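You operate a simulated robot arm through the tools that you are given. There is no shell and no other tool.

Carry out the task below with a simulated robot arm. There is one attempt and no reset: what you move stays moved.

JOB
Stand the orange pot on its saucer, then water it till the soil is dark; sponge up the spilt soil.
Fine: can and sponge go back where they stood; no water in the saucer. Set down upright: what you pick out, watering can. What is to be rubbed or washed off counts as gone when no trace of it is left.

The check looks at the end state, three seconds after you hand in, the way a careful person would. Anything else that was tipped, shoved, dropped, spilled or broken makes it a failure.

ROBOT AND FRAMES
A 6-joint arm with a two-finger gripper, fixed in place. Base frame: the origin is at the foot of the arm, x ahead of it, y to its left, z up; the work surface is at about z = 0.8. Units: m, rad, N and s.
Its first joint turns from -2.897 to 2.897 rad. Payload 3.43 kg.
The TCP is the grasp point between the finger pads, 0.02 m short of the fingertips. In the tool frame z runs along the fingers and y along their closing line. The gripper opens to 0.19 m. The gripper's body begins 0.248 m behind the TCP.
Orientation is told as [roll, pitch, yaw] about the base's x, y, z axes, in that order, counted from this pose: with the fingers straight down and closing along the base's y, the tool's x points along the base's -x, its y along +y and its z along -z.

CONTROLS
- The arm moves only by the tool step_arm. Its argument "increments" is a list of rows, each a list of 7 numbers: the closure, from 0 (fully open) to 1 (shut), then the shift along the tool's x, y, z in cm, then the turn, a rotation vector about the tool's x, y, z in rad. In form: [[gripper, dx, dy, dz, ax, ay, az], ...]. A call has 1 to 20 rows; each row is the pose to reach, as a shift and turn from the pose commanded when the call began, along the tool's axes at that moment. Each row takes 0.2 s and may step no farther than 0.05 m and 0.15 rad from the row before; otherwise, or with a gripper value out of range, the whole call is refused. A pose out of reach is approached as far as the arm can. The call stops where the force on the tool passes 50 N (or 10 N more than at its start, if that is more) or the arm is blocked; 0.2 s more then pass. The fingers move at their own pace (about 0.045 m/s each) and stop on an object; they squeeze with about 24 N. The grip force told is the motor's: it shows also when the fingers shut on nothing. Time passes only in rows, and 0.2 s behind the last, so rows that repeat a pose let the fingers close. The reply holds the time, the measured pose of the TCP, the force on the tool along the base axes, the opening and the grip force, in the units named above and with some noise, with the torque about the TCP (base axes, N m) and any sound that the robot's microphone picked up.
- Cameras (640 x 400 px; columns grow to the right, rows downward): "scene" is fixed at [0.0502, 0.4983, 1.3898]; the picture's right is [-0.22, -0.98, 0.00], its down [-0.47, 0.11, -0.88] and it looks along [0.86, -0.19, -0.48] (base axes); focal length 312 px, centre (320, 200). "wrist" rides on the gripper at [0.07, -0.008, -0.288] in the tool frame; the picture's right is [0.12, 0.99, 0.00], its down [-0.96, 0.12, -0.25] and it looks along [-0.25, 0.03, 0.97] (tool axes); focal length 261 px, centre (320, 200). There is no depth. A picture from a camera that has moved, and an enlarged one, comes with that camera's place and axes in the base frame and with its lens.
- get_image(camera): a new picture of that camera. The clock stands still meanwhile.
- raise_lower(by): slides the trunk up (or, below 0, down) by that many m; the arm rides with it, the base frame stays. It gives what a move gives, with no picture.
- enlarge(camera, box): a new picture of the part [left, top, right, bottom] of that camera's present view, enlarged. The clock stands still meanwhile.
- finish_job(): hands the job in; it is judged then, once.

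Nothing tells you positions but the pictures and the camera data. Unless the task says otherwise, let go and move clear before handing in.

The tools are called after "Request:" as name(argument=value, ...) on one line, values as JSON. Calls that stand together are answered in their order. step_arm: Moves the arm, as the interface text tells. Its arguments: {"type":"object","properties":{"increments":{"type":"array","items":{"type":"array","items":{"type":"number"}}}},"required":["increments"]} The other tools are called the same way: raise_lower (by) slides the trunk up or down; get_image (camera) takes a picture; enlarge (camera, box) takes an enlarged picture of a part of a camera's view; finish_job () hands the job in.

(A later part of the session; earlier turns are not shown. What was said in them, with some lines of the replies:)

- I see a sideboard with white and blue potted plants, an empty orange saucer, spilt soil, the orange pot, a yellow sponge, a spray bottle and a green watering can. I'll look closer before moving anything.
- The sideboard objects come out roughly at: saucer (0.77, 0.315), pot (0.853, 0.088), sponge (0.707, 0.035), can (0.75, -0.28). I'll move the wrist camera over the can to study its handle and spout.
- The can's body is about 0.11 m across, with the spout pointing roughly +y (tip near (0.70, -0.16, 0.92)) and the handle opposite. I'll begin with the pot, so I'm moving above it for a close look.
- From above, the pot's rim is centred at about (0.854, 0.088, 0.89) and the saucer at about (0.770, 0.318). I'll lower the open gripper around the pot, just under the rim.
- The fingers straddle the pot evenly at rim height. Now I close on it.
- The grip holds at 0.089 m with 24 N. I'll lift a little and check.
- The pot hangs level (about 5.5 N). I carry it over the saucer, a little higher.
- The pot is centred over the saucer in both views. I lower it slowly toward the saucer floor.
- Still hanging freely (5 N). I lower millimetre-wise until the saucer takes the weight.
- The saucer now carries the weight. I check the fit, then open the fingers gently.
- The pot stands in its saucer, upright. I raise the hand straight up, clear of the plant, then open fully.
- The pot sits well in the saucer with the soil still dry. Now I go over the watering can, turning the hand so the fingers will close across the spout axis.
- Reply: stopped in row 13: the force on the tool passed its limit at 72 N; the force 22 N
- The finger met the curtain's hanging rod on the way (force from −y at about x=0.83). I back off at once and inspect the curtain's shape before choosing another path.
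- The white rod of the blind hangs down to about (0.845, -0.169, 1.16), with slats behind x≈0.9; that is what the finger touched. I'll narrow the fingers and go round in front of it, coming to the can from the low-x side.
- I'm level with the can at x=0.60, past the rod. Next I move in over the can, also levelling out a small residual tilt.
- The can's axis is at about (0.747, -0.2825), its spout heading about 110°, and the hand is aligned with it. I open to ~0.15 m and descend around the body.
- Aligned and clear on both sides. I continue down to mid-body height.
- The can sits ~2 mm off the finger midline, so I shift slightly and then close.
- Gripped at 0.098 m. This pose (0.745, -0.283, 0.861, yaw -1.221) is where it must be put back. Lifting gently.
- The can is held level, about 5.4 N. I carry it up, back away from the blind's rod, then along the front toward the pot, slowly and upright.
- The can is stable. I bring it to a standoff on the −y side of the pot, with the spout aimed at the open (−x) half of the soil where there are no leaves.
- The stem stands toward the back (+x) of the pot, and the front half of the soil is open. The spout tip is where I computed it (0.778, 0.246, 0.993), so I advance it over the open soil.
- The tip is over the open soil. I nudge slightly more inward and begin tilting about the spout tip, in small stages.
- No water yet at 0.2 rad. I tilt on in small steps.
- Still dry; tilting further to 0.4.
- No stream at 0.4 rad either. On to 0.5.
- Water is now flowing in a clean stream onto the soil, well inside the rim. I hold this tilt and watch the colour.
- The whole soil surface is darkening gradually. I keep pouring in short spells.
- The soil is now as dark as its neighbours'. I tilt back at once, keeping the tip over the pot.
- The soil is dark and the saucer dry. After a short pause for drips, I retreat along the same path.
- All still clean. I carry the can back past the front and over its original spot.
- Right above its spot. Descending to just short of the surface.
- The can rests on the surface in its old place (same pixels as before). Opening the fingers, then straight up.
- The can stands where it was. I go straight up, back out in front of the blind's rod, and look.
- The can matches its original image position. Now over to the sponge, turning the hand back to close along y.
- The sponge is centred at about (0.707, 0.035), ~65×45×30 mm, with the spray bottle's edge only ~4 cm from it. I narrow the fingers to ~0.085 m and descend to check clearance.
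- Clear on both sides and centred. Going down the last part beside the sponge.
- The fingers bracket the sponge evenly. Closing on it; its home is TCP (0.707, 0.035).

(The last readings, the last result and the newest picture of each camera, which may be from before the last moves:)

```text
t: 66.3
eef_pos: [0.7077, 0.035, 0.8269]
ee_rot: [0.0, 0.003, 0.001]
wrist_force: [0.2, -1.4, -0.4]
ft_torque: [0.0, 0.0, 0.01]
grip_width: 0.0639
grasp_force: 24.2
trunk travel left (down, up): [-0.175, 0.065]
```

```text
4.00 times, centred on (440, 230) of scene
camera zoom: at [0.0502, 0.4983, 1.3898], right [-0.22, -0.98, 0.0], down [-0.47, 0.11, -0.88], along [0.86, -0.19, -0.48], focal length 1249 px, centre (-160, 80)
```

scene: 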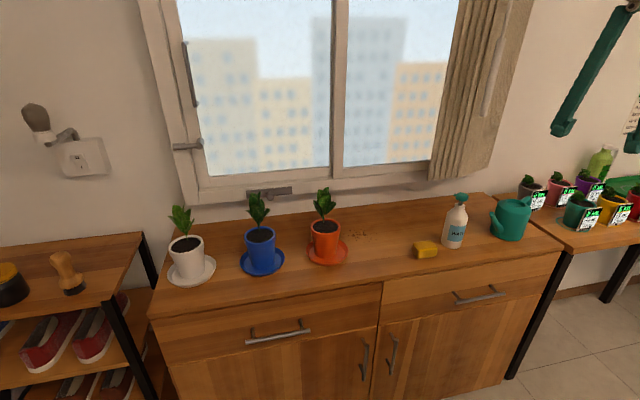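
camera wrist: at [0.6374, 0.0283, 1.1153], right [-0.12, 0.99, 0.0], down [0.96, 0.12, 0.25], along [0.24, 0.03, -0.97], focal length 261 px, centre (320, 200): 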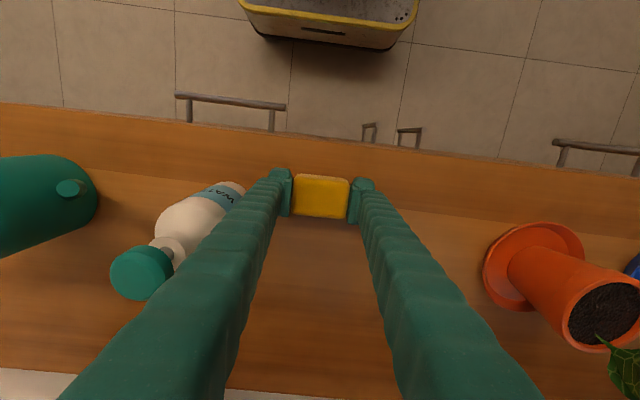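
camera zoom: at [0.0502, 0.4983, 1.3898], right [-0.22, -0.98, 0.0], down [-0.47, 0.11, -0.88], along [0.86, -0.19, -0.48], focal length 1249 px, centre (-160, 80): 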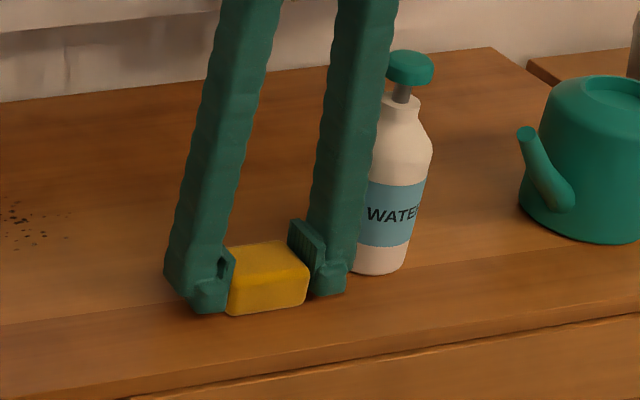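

Sponge gripped at 64 mm. I lift it and carry it to just in front of the spilt soil.

Request:
step_arm(increments=[[1, 0, 0, -1, 0, 0, 0], [1, 0, 0, -3, 0, 0, 0], [1, 0, 0, -6, 0, 0, 0], [1, -0.5, 1.5, -8, 0, 0, 0], [1, -1.5, 4.5, -8.5, 0, 0, 0], [1, -3, 8, -8.5, 0, 0, 0], [1, -4.5, 11.5, -8.5, 0, 0, 0], [1, -6, 14, -8.5, 0, 0, 0], [1, -6.8, 15, -8.5, 0, 0, 0], [1, -6.8, 15, -8.5, 0, 0, 0]])

Request:
get_image(camera="wrist")

Request:
enlarge(camera="scene", box=[280, 160, 440, 280])

```text
t: 68.5
eef_pos: [0.7753, 0.1851, 0.912]
ee_rot: [0.0, 0.002, -0.002]
wrist_force: [0.4, 0.3, 0.7]
ft_torque: [0.01, -0.01, 0.0]
grip_width: 0.0636
grasp_force: 23.8
trunk travel left (down, up): [-0.175, 0.065]
```

```text
taken
camera wrist: at [0.7058, 0.1785, 1.2003], right [-0.12, 0.99, 0.0], down [0.96, 0.11, 0.25], along [0.24, 0.03, -0.97], focal length 261 px, centre (320, 200)
```

wrist: 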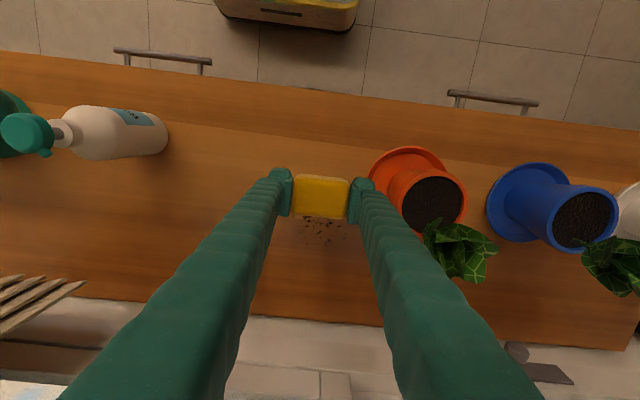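

```text
3.33 times, centred on (360, 220) of scene
camera zoom: at [0.0502, 0.4983, 1.3898], right [-0.22, -0.98, 0.0], down [-0.47, 0.11, -0.88], along [0.86, -0.19, -0.48], focal length 1041 px, centre (187, 133)
```

zoom: 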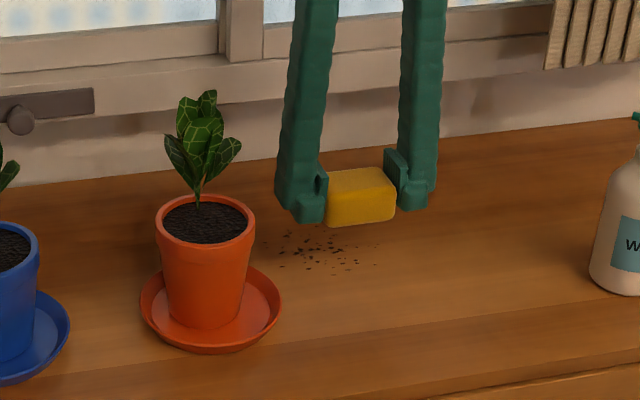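

Soil remains in x≈0.80–0.89, y≈0.13–0.24, and pot and saucer are clear. I lower the sponge to touch the surface.

Request:
step_arm(increments=[[1, 0, 0, 2, 0, 0, 0], [1, 0, 0, 4.5, 0, 0, 0], [1, 0, 0, 6.5, 0, 0, 0], [1, 0, 0, 8, 0, 0, 0], [1, 0, 0, 8.4, 0, 0, 0], [1, 0, 0, 8.4, 0, 0, 0]])

```text
t: 69.9
eef_pos: [0.7761, 0.185, 0.828]
ee_rot: [0.0, 0.001, -0.001]
wrist_force: [0.0, -0.7, -0.7]
ft_torque: [0.01, 0.0, 0.0]
grip_width: 0.0635
grasp_force: 23.5
trunk travel left (down, up): [-0.175, 0.065]
```

Request:
step_arm(increments=[[1, 0, 0, 0.1, 0, 0, 0], [1, 0, 0, 0.2, 0, 0, 0], [1, 0, 0, 0.2, 0, 0, 0]])

```text
t: 70.7
eef_pos: [0.7744, 0.1851, 0.8273]
ee_rot: [0.0, 0.0, -0.001]
wrist_force: [0.9, -1.0, 16.2]
ft_torque: [-0.08, 0.06, 0.01]
grip_width: 0.0636
grasp_force: 23.9
trunk travel left (down, up): [-0.175, 0.065]
```

Contact at about 16 N; I ease off slightly and sweep the sponge slowly through the middle of the soil, out and back.

Request:
step_arm(increments=[[1, 0, 0, -0.07, 0, 0, 0], [1, -1.2, 0, -0.07, 0, 0, 0], [1, -2.6, 0, -0.07, 0, 0, 0], [1, -4, 0, -0.07, 0, 0, 0], [1, -5.4, 0, -0.07, 0, 0, 0], [1, -6.8, 0, -0.07, 0, 0, 0], [1, -8.2, 0, -0.07, 0, 0, 0], [1, -9.6, 0, -0.07, 0, 0, 0], [1, -10.8, 0, -0.07, 0, 0, 0]])

Request:
enlarge(camera="scene", box=[280, 160, 440, 280])

Request:
get_image(camera="wrist")

```text
t: 72.7
eef_pos: [0.8823, 0.1847, 0.827]
ee_rot: [-0.001, 0.001, -0.001]
wrist_force: [-6.6, 0.7, 14.5]
ft_torque: [0.01, 0.07, 0.01]
grip_width: 0.0635
grasp_force: 24.1
trunk travel left (down, up): [-0.175, 0.065]
```

```text
3.33 times, centred on (360, 220) of scene
camera zoom: at [0.0502, 0.4983, 1.3898], right [-0.22, -0.98, 0.0], down [-0.47, 0.11, -0.88], along [0.86, -0.19, -0.48], focal length 1041 px, centre (187, 133)
```

zoom: 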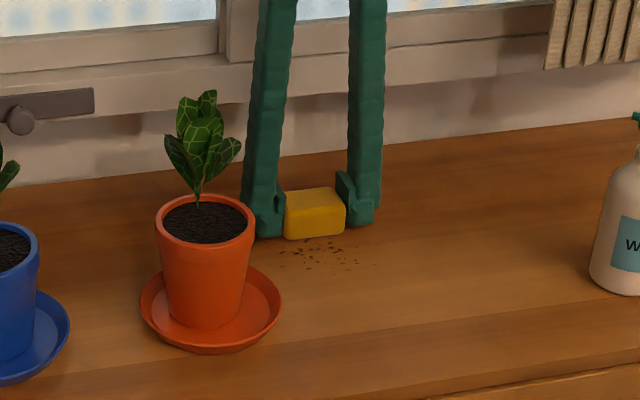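

```text
taken
camera wrist: at [0.8131, 0.1782, 1.1148], right [-0.12, 0.99, 0.0], down [0.96, 0.11, 0.25], along [0.24, 0.03, -0.97], focal length 261 px, centre (320, 200)
```

wrist: 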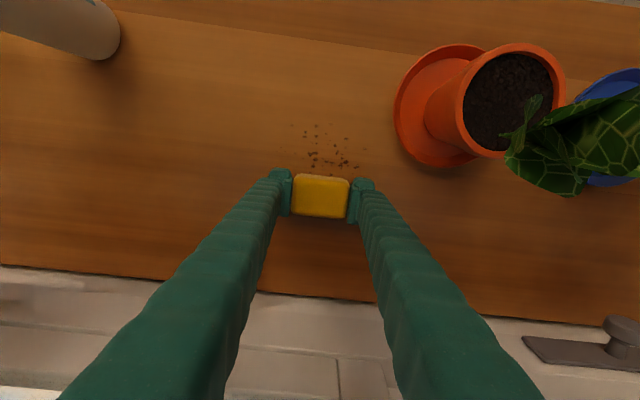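

The specks are fading where the sponge passed. I sweep back and forth, covering the neighbouring strips as well.

Request:
step_arm(increments=[[1, 1.4, 0, 0, 0, 0, 0], [1, 2.8, 0, 0, 0, 0, 0], [1, 4.2, 0, 0, 0, 0, 0], [1, 5.6, 0, 0, 0, 0, 0], [1, 7, 0, 0, 0, 0, 0], [1, 8.4, 0, 0, 0, 0, 0], [1, 9.2, 0, 0, 0, 0, 0], [1, 8, -1, 0, 0, 0, 0], [1, 6.6, -2, 0, 0, 0, 0], [1, 5.2, -2.5, 0, 0, 0, 0], [1, 3.8, -2.5, 0, 0, 0, 0], [1, 2.4, -2.5, 0, 0, 0, 0], [1, 1, -2.5, 0, 0, 0, 0], [1, 0, -2.5, 0, 0, 0, 0], [1, 1.4, -2.5, 0, 0, 0, 0], [1, 2.8, -2.5, 0, 0, 0, 0], [1, 4.2, -2.5, 0, 0, 0, 0], [1, 5.6, -2.5, 0, 0, 0, 0], [1, 7, -2.5, 0, 0, 0, 0], [1, 8.4, -2.5, 0, 0, 0, 0]])

Request:
enlarge(camera="scene", box=[280, 160, 440, 280])

Request:
get_image(camera="wrist")

```text
t: 76.9
eef_pos: [0.7994, 0.16, 0.8264]
ee_rot: [0.0, 0.002, 0.0]
wrist_force: [-0.2, -0.8, 5.7]
ft_torque: [-0.01, 0.0, -0.02]
grip_width: 0.0635
grasp_force: 23.6
trunk travel left (down, up): [-0.175, 0.065]
```

```text
3.33 times, centred on (360, 220) of scene
camera zoom: at [0.0502, 0.4983, 1.3898], right [-0.22, -0.98, 0.0], down [-0.47, 0.11, -0.88], along [0.86, -0.19, -0.48], focal length 1041 px, centre (187, 133)
```

zoom: 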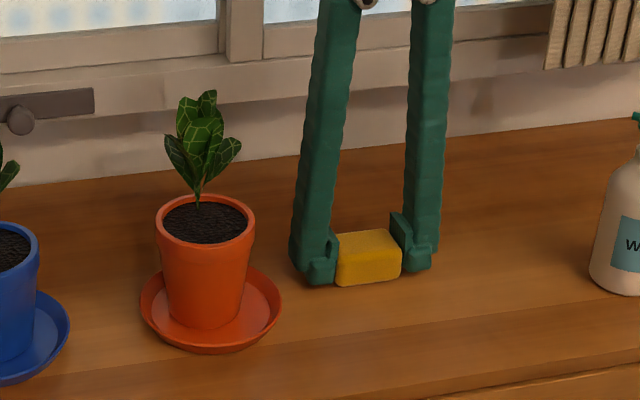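

```text
taken
camera wrist: at [0.7296, 0.154, 1.1145], right [-0.12, 0.99, 0.0], down [0.96, 0.11, 0.25], along [0.24, 0.03, -0.97], focal length 261 px, centre (320, 200)
```

wrist: 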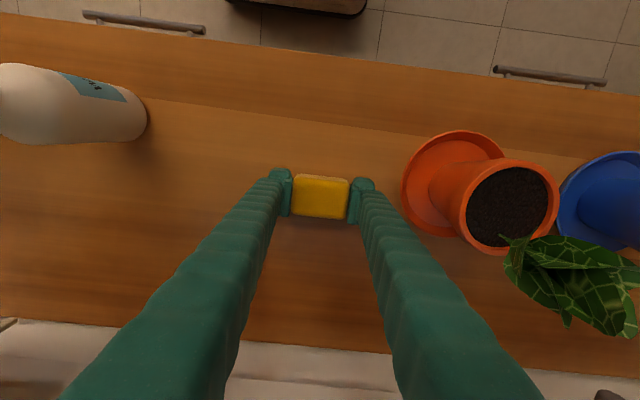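

The specks seem gone; I zoom in for remaining traces.

Request:
enlarge(camera="scene", box=[330, 205, 400, 255])

Request:
enlarge(camera="wrist", box=[270, 150, 400, 290])

```text
8.00 times, centred on (365, 230) of scene
camera zoom: at [0.0502, 0.4983, 1.3898], right [-0.22, -0.98, 0.0], down [-0.47, 0.11, -0.88], along [0.86, -0.19, -0.48], focal length 2498 px, centre (-40, -40)
```

zoom: 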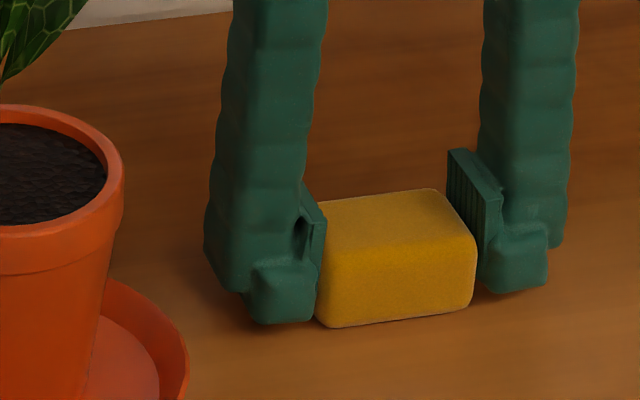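

```text
2.86 times, centred on (335, 220) of wrist
camera zoom: at [0.7296, 0.154, 1.1145], right [-0.12, 0.99, 0.0], down [0.96, 0.11, 0.25], along [0.24, 0.03, -0.97], focal length 745 px, centre (277, 143)
```

zoom: 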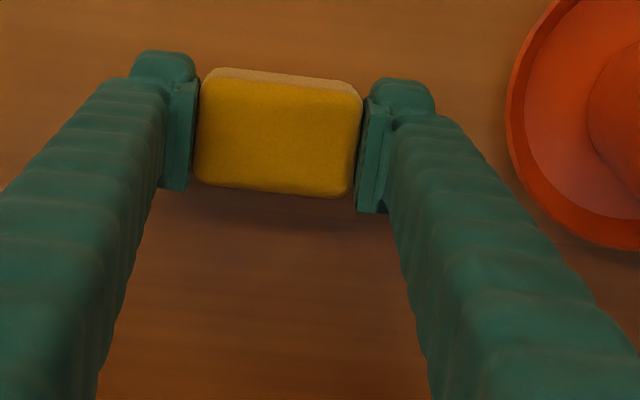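

No trace visible from either camera. For thoroughness I make one more pass, including the strip nearest the saucer (with ~1.5 cm clearance).

Request:
step_arm(increments=[[1, -1.4, 0, 0, 0, 0, 0], [1, -2.8, 0, 0, 0, 0, 0], [1, -4.2, 0, 0, 0, 0, 0], [1, -5.6, 0, 0, 0, 0, 0], [1, -7, 0, 0, 0, 0, 0], [1, -8.4, 0.5, 0, 0, 0, 0], [1, -9, 1.8, 0, 0, 0, 0], [1, -9, 3.2, 0, 0, 0, 0], [1, -8.5, 4.5, 0, 0, 0, 0], [1, -7.2, 4.5, 0, 0, 0, 0], [1, -5.8, 4.5, 0, 0, 0, 0], [1, -4.4, 4.5, 0, 0, 0, 0], [1, -3.6, 4.4, 0, 0, 0, 0], [1, -4.8, 4.5, 0, 0, 0, 0], [1, -6.2, 4.5, 0, 0, 0, 0], [1, -7.6, 4, 0, 0, 0, 0], [1, -6.2, 3, 0, 0, 0, 0], [1, -4.6, 2.2, 0, 0, 0, 0], [1, -3, 1.5, 0, 0, 0, 0], [1, -1.5, 1.2, 0, 0, 0, 0]])

Request:
get_image(camera="wrist")

Request:
enlarge(camera="scene", box=[300, 180, 420, 270])

```text
t: 81.1
eef_pos: [0.8143, 0.1728, 0.8258]
ee_rot: [0.001, 0.002, 0.001]
wrist_force: [0.7, 0.1, -0.1]
ft_torque: [-0.01, 0.03, -0.03]
grip_width: 0.0639
grasp_force: 24.0
trunk travel left (down, up): [-0.175, 0.065]
```

```text
taken
camera wrist: at [0.745, 0.1654, 1.1148], right [-0.12, 0.99, 0.0], down [0.96, 0.12, 0.24], along [0.24, 0.03, -0.97], focal length 261 px, centre (320, 200)
```

wrist: 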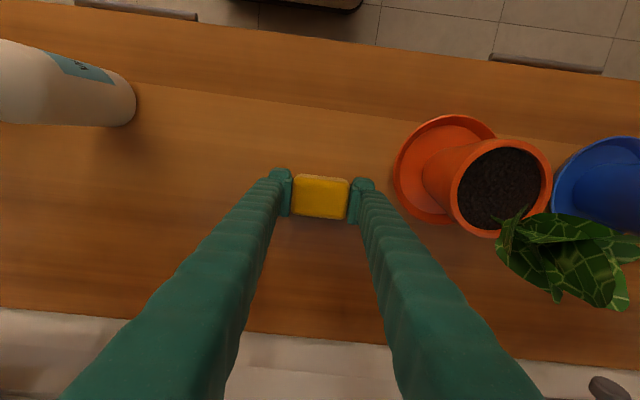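

```text
4.44 times, centred on (360, 225) of scene
camera zoom: at [0.0502, 0.4983, 1.3898], right [-0.22, -0.98, 0.0], down [-0.47, 0.11, -0.88], along [0.86, -0.19, -0.48], focal length 1388 px, centre (142, 89)
```

zoom: 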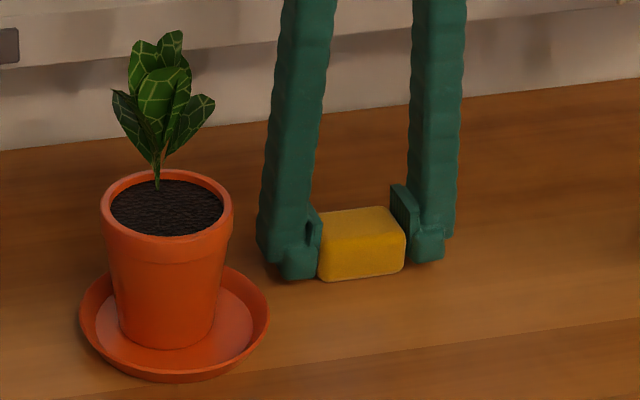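

The area looks clean. I lift the sponge and inspect everything underneath.

Request:
step_arm(increments=[[1, 0, 0, -1, 0, 0, 0], [1, 0, 0, -3.5, 0, 0, 0], [1, 0, 0, -7, 0, 0, 0], [1, 1.5, -2, -9, 0, 0, 0], [1, 4, -5.5, -9, 0, 0, 0], [1, 6.5, -9, -9, 0, 0, 0], [1, 9, -12, -9, 0, 0, 0], [1, 10.6, -13.6, -9, 0, 0, 0], [1, 10.7, -13.8, -9, 0, 0, 0]])

Request:
get_image(camera="wrist")

Request:
enlarge(camera="scene", box=[300, 180, 420, 270])

Request:
enlarge(camera="scene", box=[380, 160, 500, 280])

```text
t: 83.1
eef_pos: [0.7071, 0.0336, 0.9154]
ee_rot: [0.0, 0.001, -0.001]
wrist_force: [-0.2, 0.5, -0.4]
ft_torque: [0.01, -0.03, -0.02]
grip_width: 0.0637
grasp_force: 24.4
trunk travel left (down, up): [-0.175, 0.065]
```

```text
taken
camera wrist: at [0.6379, 0.0267, 1.2051], right [-0.12, 0.99, 0.0], down [0.96, 0.12, 0.25], along [0.24, 0.03, -0.97], focal length 261 px, centre (320, 200)
```

wrist: 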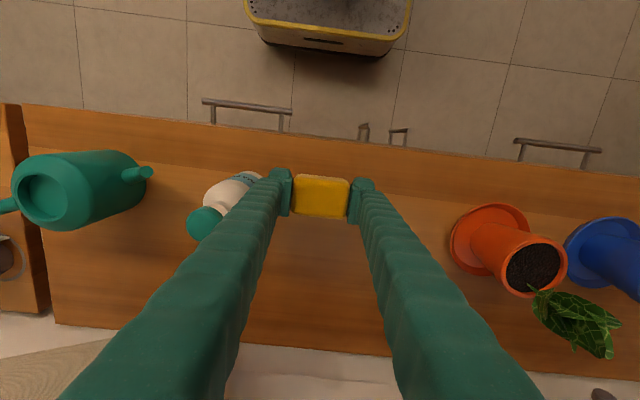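

```text
4.44 times, centred on (360, 225) of scene
camera zoom: at [0.0502, 0.4983, 1.3898], right [-0.22, -0.98, 0.0], down [-0.47, 0.11, -0.88], along [0.86, -0.19, -0.48], focal length 1388 px, centre (142, 89)
```

zoom: 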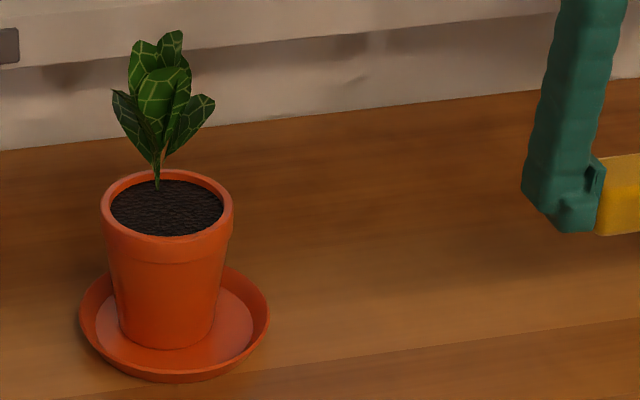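

```text
3.33 times, centred on (440, 220) of scene
camera zoom: at [0.0502, 0.4983, 1.3898], right [-0.22, -0.98, 0.0], down [-0.47, 0.11, -0.88], along [0.86, -0.19, -0.48], focal length 1041 px, centre (-80, 133)
```

zoom: 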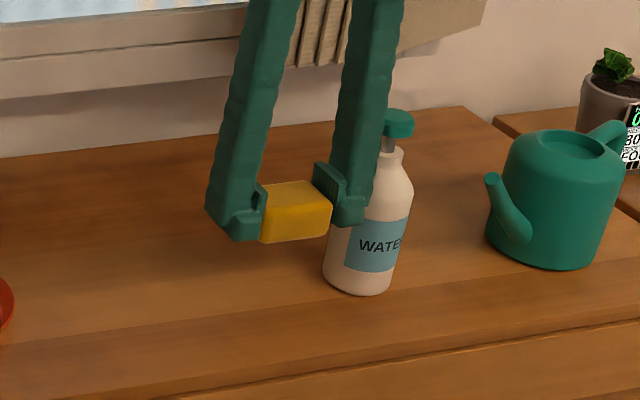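

The tabletop is clean. I set the sponge back on its original spot.

Request:
step_arm(increments=[[1, 0, 0.1, 2, 0, 0, 0], [1, 0, 0.1, 4.5, 0, 0, 0], [1, 0, 0.1, 6.5, 0, 0, 0], [1, 0, 0.1, 8, 0, 0, 0], [1, 0, 0.1, 8.7, 0, 0, 0], [1, 0, 0.1, 8.7, 0, 0, 0]])

Request:
get_image(camera="wrist")

Request:
enlarge(camera="scene", box=[380, 180, 500, 280])

```text
t: 84.5
eef_pos: [0.7076, 0.0349, 0.8299]
ee_rot: [0.0, 0.001, 0.0]
wrist_force: [0.5, 0.8, -0.7]
ft_torque: [0.0, -0.01, -0.01]
grip_width: 0.0633
grasp_force: 24.1
trunk travel left (down, up): [-0.175, 0.065]
```

```text
taken
camera wrist: at [0.6376, 0.0288, 1.1186], right [-0.12, 0.99, 0.0], down [0.96, 0.12, 0.25], along [0.24, 0.03, -0.97], focal length 261 px, centre (320, 200)
```

wrist: 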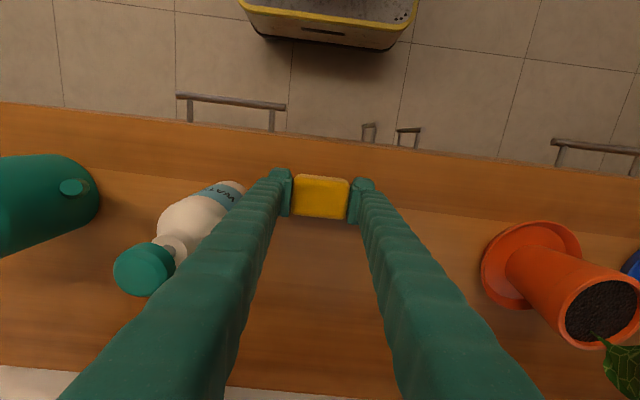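

```text
4.00 times, centred on (440, 230) of scene
camera zoom: at [0.0502, 0.4983, 1.3898], right [-0.22, -0.98, 0.0], down [-0.47, 0.11, -0.88], along [0.86, -0.19, -0.48], focal length 1249 px, centre (-160, 80)
```

zoom: 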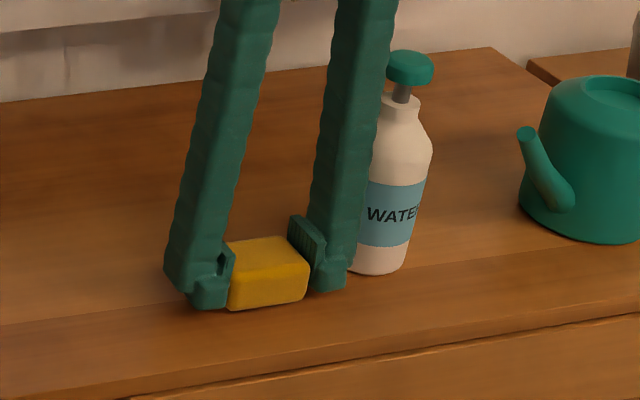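

Request:
step_arm(increments=[[1, 0, 0, 0.15, 0, 0, 0], [1, 0, 0, 0.3, 0, 0, 0], [1, 0, 0, 0.4, 0, 0, 0], [1, 0, 0, 0.4, 0, 0, 0]])

```text
t: 85.5
eef_pos: [0.7073, 0.0354, 0.8262]
ee_rot: [0.0, 0.001, -0.001]
wrist_force: [-0.7, 1.0, 4.5]
ft_torque: [0.04, 0.0, 0.0]
grip_width: 0.0637
grasp_force: 23.6
trunk travel left (down, up): [-0.175, 0.065]
```

Contact with the surface (4.5 N). I open narrowly, to keep clear of the bottle.

Request:
step_arm(increments=[[0.63, 0, 0, 0, 0, 0, 0], [0.6, 0, 0, 0, 0, 0, 0], [0.55, 0, 0, 0, 0, 0, 0], [0.55, 0, 0, 0, 0, 0, 0], [0.55, 0, 0, 0, 0, 0, 0]])

Request:
get_image(camera="wrist")

Request:
enlarge(camera="scene", box=[380, 180, 500, 280])

```text
t: 86.7
eef_pos: [0.7064, 0.0339, 0.8254]
ee_rot: [0.001, 0.001, -0.001]
wrist_force: [0.8, -0.5, 0.7]
ft_torque: [-0.04, 0.02, 0.02]
grip_width: 0.0855
grasp_force: 0.1
trunk travel left (down, up): [-0.175, 0.065]
```

```text
taken
camera wrist: at [0.6379, 0.0286, 1.1141], right [-0.12, 0.99, 0.0], down [0.96, 0.12, 0.25], along [0.24, 0.03, -0.97], focal length 261 px, centre (320, 200)
```

wrist: 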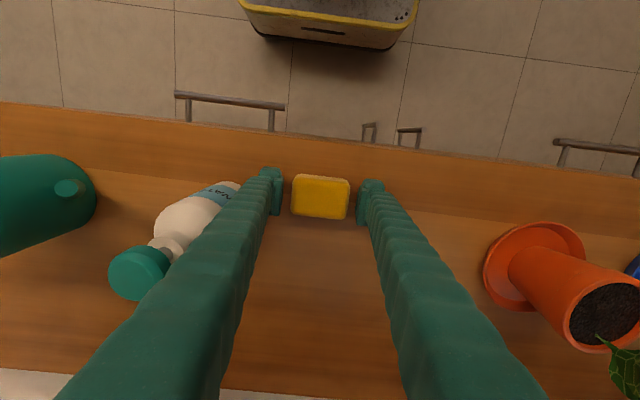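

```text
4.00 times, centred on (440, 230) of scene
camera zoom: at [0.0502, 0.4983, 1.3898], right [-0.22, -0.98, 0.0], down [-0.47, 0.11, -0.88], along [0.86, -0.19, -0.48], focal length 1249 px, centre (-160, 80)
```

zoom: 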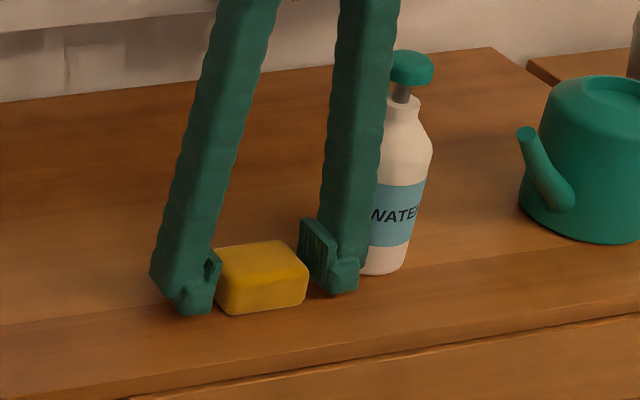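

Sponge is back within a couple of millimetres. I rise straight up, clear of everything, and do a final check.

Request:
step_arm(increments=[[0.55, 0, 0, -2, 0, 0, 0], [0.55, 0, 0, -5.5, 0, 0, 0], [0.55, 0, 0, -9.5, 0, 0, 0], [0.55, 0, 0, -13.5, 0, 0, 0], [0.55, 0, 0, -17.5, 0, 0, 0], [0.55, 0, 0, -21.5, 0, 0, 0], [0.55, 0, 0, -25.5, 0, 0, 0], [0.55, 0, 0, -29.5, 0, 0, 0], [0.55, 0, 0, -33.5, 0, 0, 0], [0.55, 0, 0, -37, 0, 0, 0], [0.55, 0, 0, -37, 0, 0, 0]])

Request:
get_image(camera="scene")

Request:
enlarge(camera="scene", box=[290, 160, 450, 280])

Request:
enlarge(camera="scene", box=[400, 160, 560, 280])

Request:
get_image(camera="wrist")

Request:
enlarge(camera="wrist", box=[280, 140, 480, 290])

```text
t: 89.1
eef_pos: [0.7073, 0.0336, 1.1972]
ee_rot: [0.0, 0.004, -0.001]
wrist_force: [-1.0, -0.6, 0.4]
ft_torque: [-0.03, -0.02, 0.0]
grip_width: 0.0853
grasp_force: 0.0
trunk travel left (down, up): [-0.175, 0.065]
```

```text
taken
```

scene: 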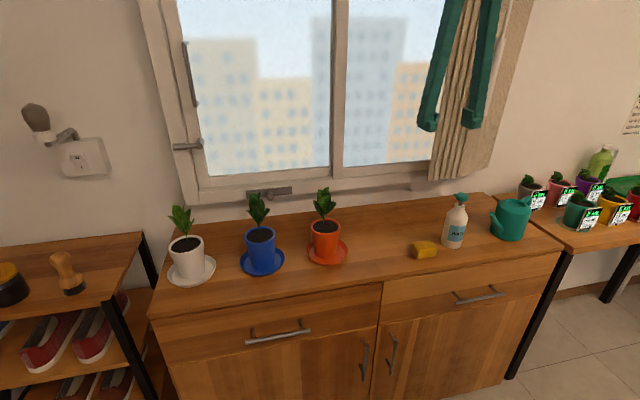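

```text
3.33 times, centred on (370, 220) of scene
camera zoom: at [0.0502, 0.4983, 1.3898], right [-0.22, -0.98, 0.0], down [-0.47, 0.11, -0.88], along [0.86, -0.19, -0.48], focal length 1041 px, centre (153, 133)
```

zoom: 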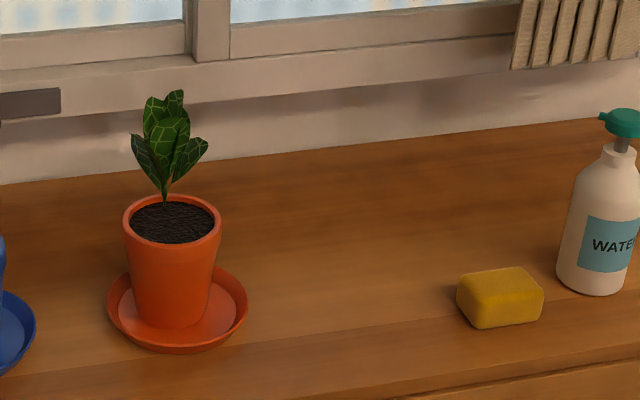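

```text
3.33 times, centred on (480, 220) of scene
camera zoom: at [0.0502, 0.4983, 1.3898], right [-0.22, -0.98, 0.0], down [-0.47, 0.11, -0.88], along [0.86, -0.19, -0.48], focal length 1041 px, centre (-213, 133)
```

zoom: 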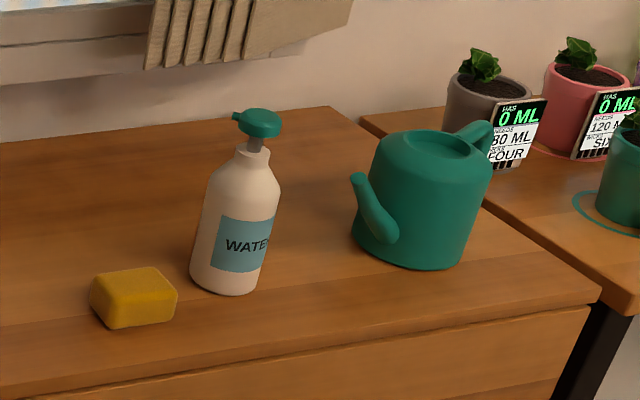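

```text
taken
camera wrist: at [0.638, 0.0277, 1.4846], right [-0.12, 0.99, 0.0], down [0.96, 0.12, 0.25], along [0.24, 0.03, -0.97], focal length 261 px, centre (320, 200)
```

wrist: 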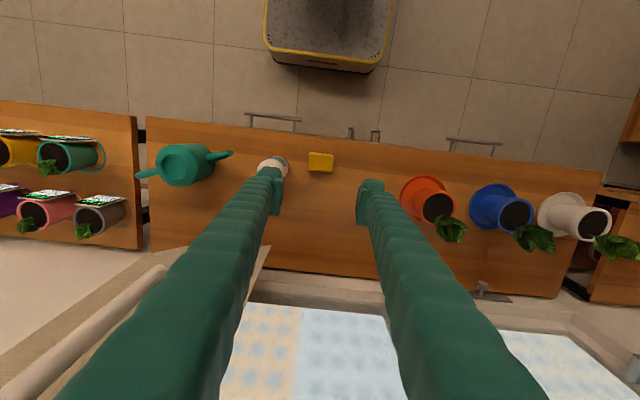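

```text
2.67 times, centred on (380, 215) of wrist
camera zoom: at [0.638, 0.0277, 1.4846], right [-0.12, 0.99, 0.0], down [0.96, 0.12, 0.25], along [0.24, 0.03, -0.97], focal length 695 px, centre (160, 160)
```

zoom: 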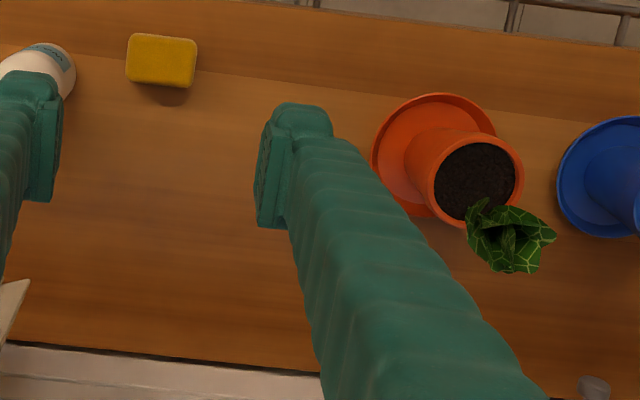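

Everything looks in place; one last enlarged check of the saucer and of the wiped area.

Request:
enlarge(camera="scene", box=[300, 210, 400, 270])

Request:
enlarge(camera="scene", box=[340, 215, 390, 250])

```text
6.40 times, centred on (350, 240) of scene
camera zoom: at [0.0502, 0.4983, 1.3898], right [-0.22, -0.98, 0.0], down [-0.47, 0.11, -0.88], along [0.86, -0.19, -0.48], focal length 1999 px, centre (128, -56)
```

zoom: 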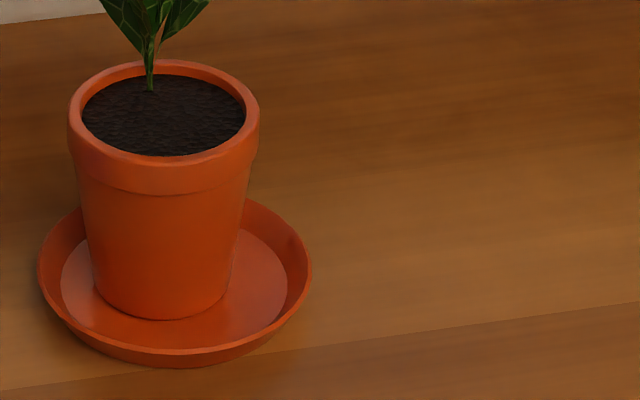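

```text
11.43 times, centred on (365, 232) of scene
camera zoom: at [0.0502, 0.4983, 1.3898], right [-0.22, -0.98, 0.0], down [-0.47, 0.11, -0.88], along [0.86, -0.19, -0.48], focal length 3569 px, centre (-194, -171)
```

zoom: 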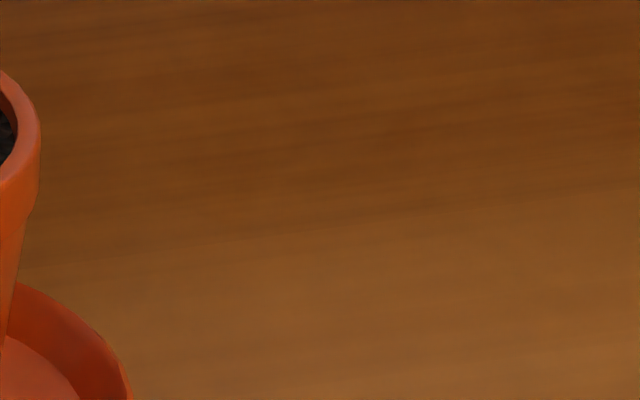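

The orange pot stands upright in its dry saucer with dark soil, and the tabletop shows no trace of soil. The can and sponge are back where they stood and the hand is clear, so I hand in the job.

Request:
finish_job()

```text
The job is handed in.
```

The job is handed in, and the last pictures showed each part of it done:

- **Pot:** The orange pot stands upright on its saucer. Its soil is as dark as the neighbouring pots' and the saucer is dry.
- **Spilt soil:** It is sponged up, and no trace shows on the tabletop in the enlarged views.
- **Can and sponge:** The watering can is back upright on its spot. The sponge is within about 3 mm of where it stood.

**Contact with the blind's rod:** On the way to the can, a finger hit the rod that hangs from the window blind, and the arm stopped at 72 N. I backed off and went around. The rod looked unchanged in the pictures afterwards, and nothing else was knocked or moved.
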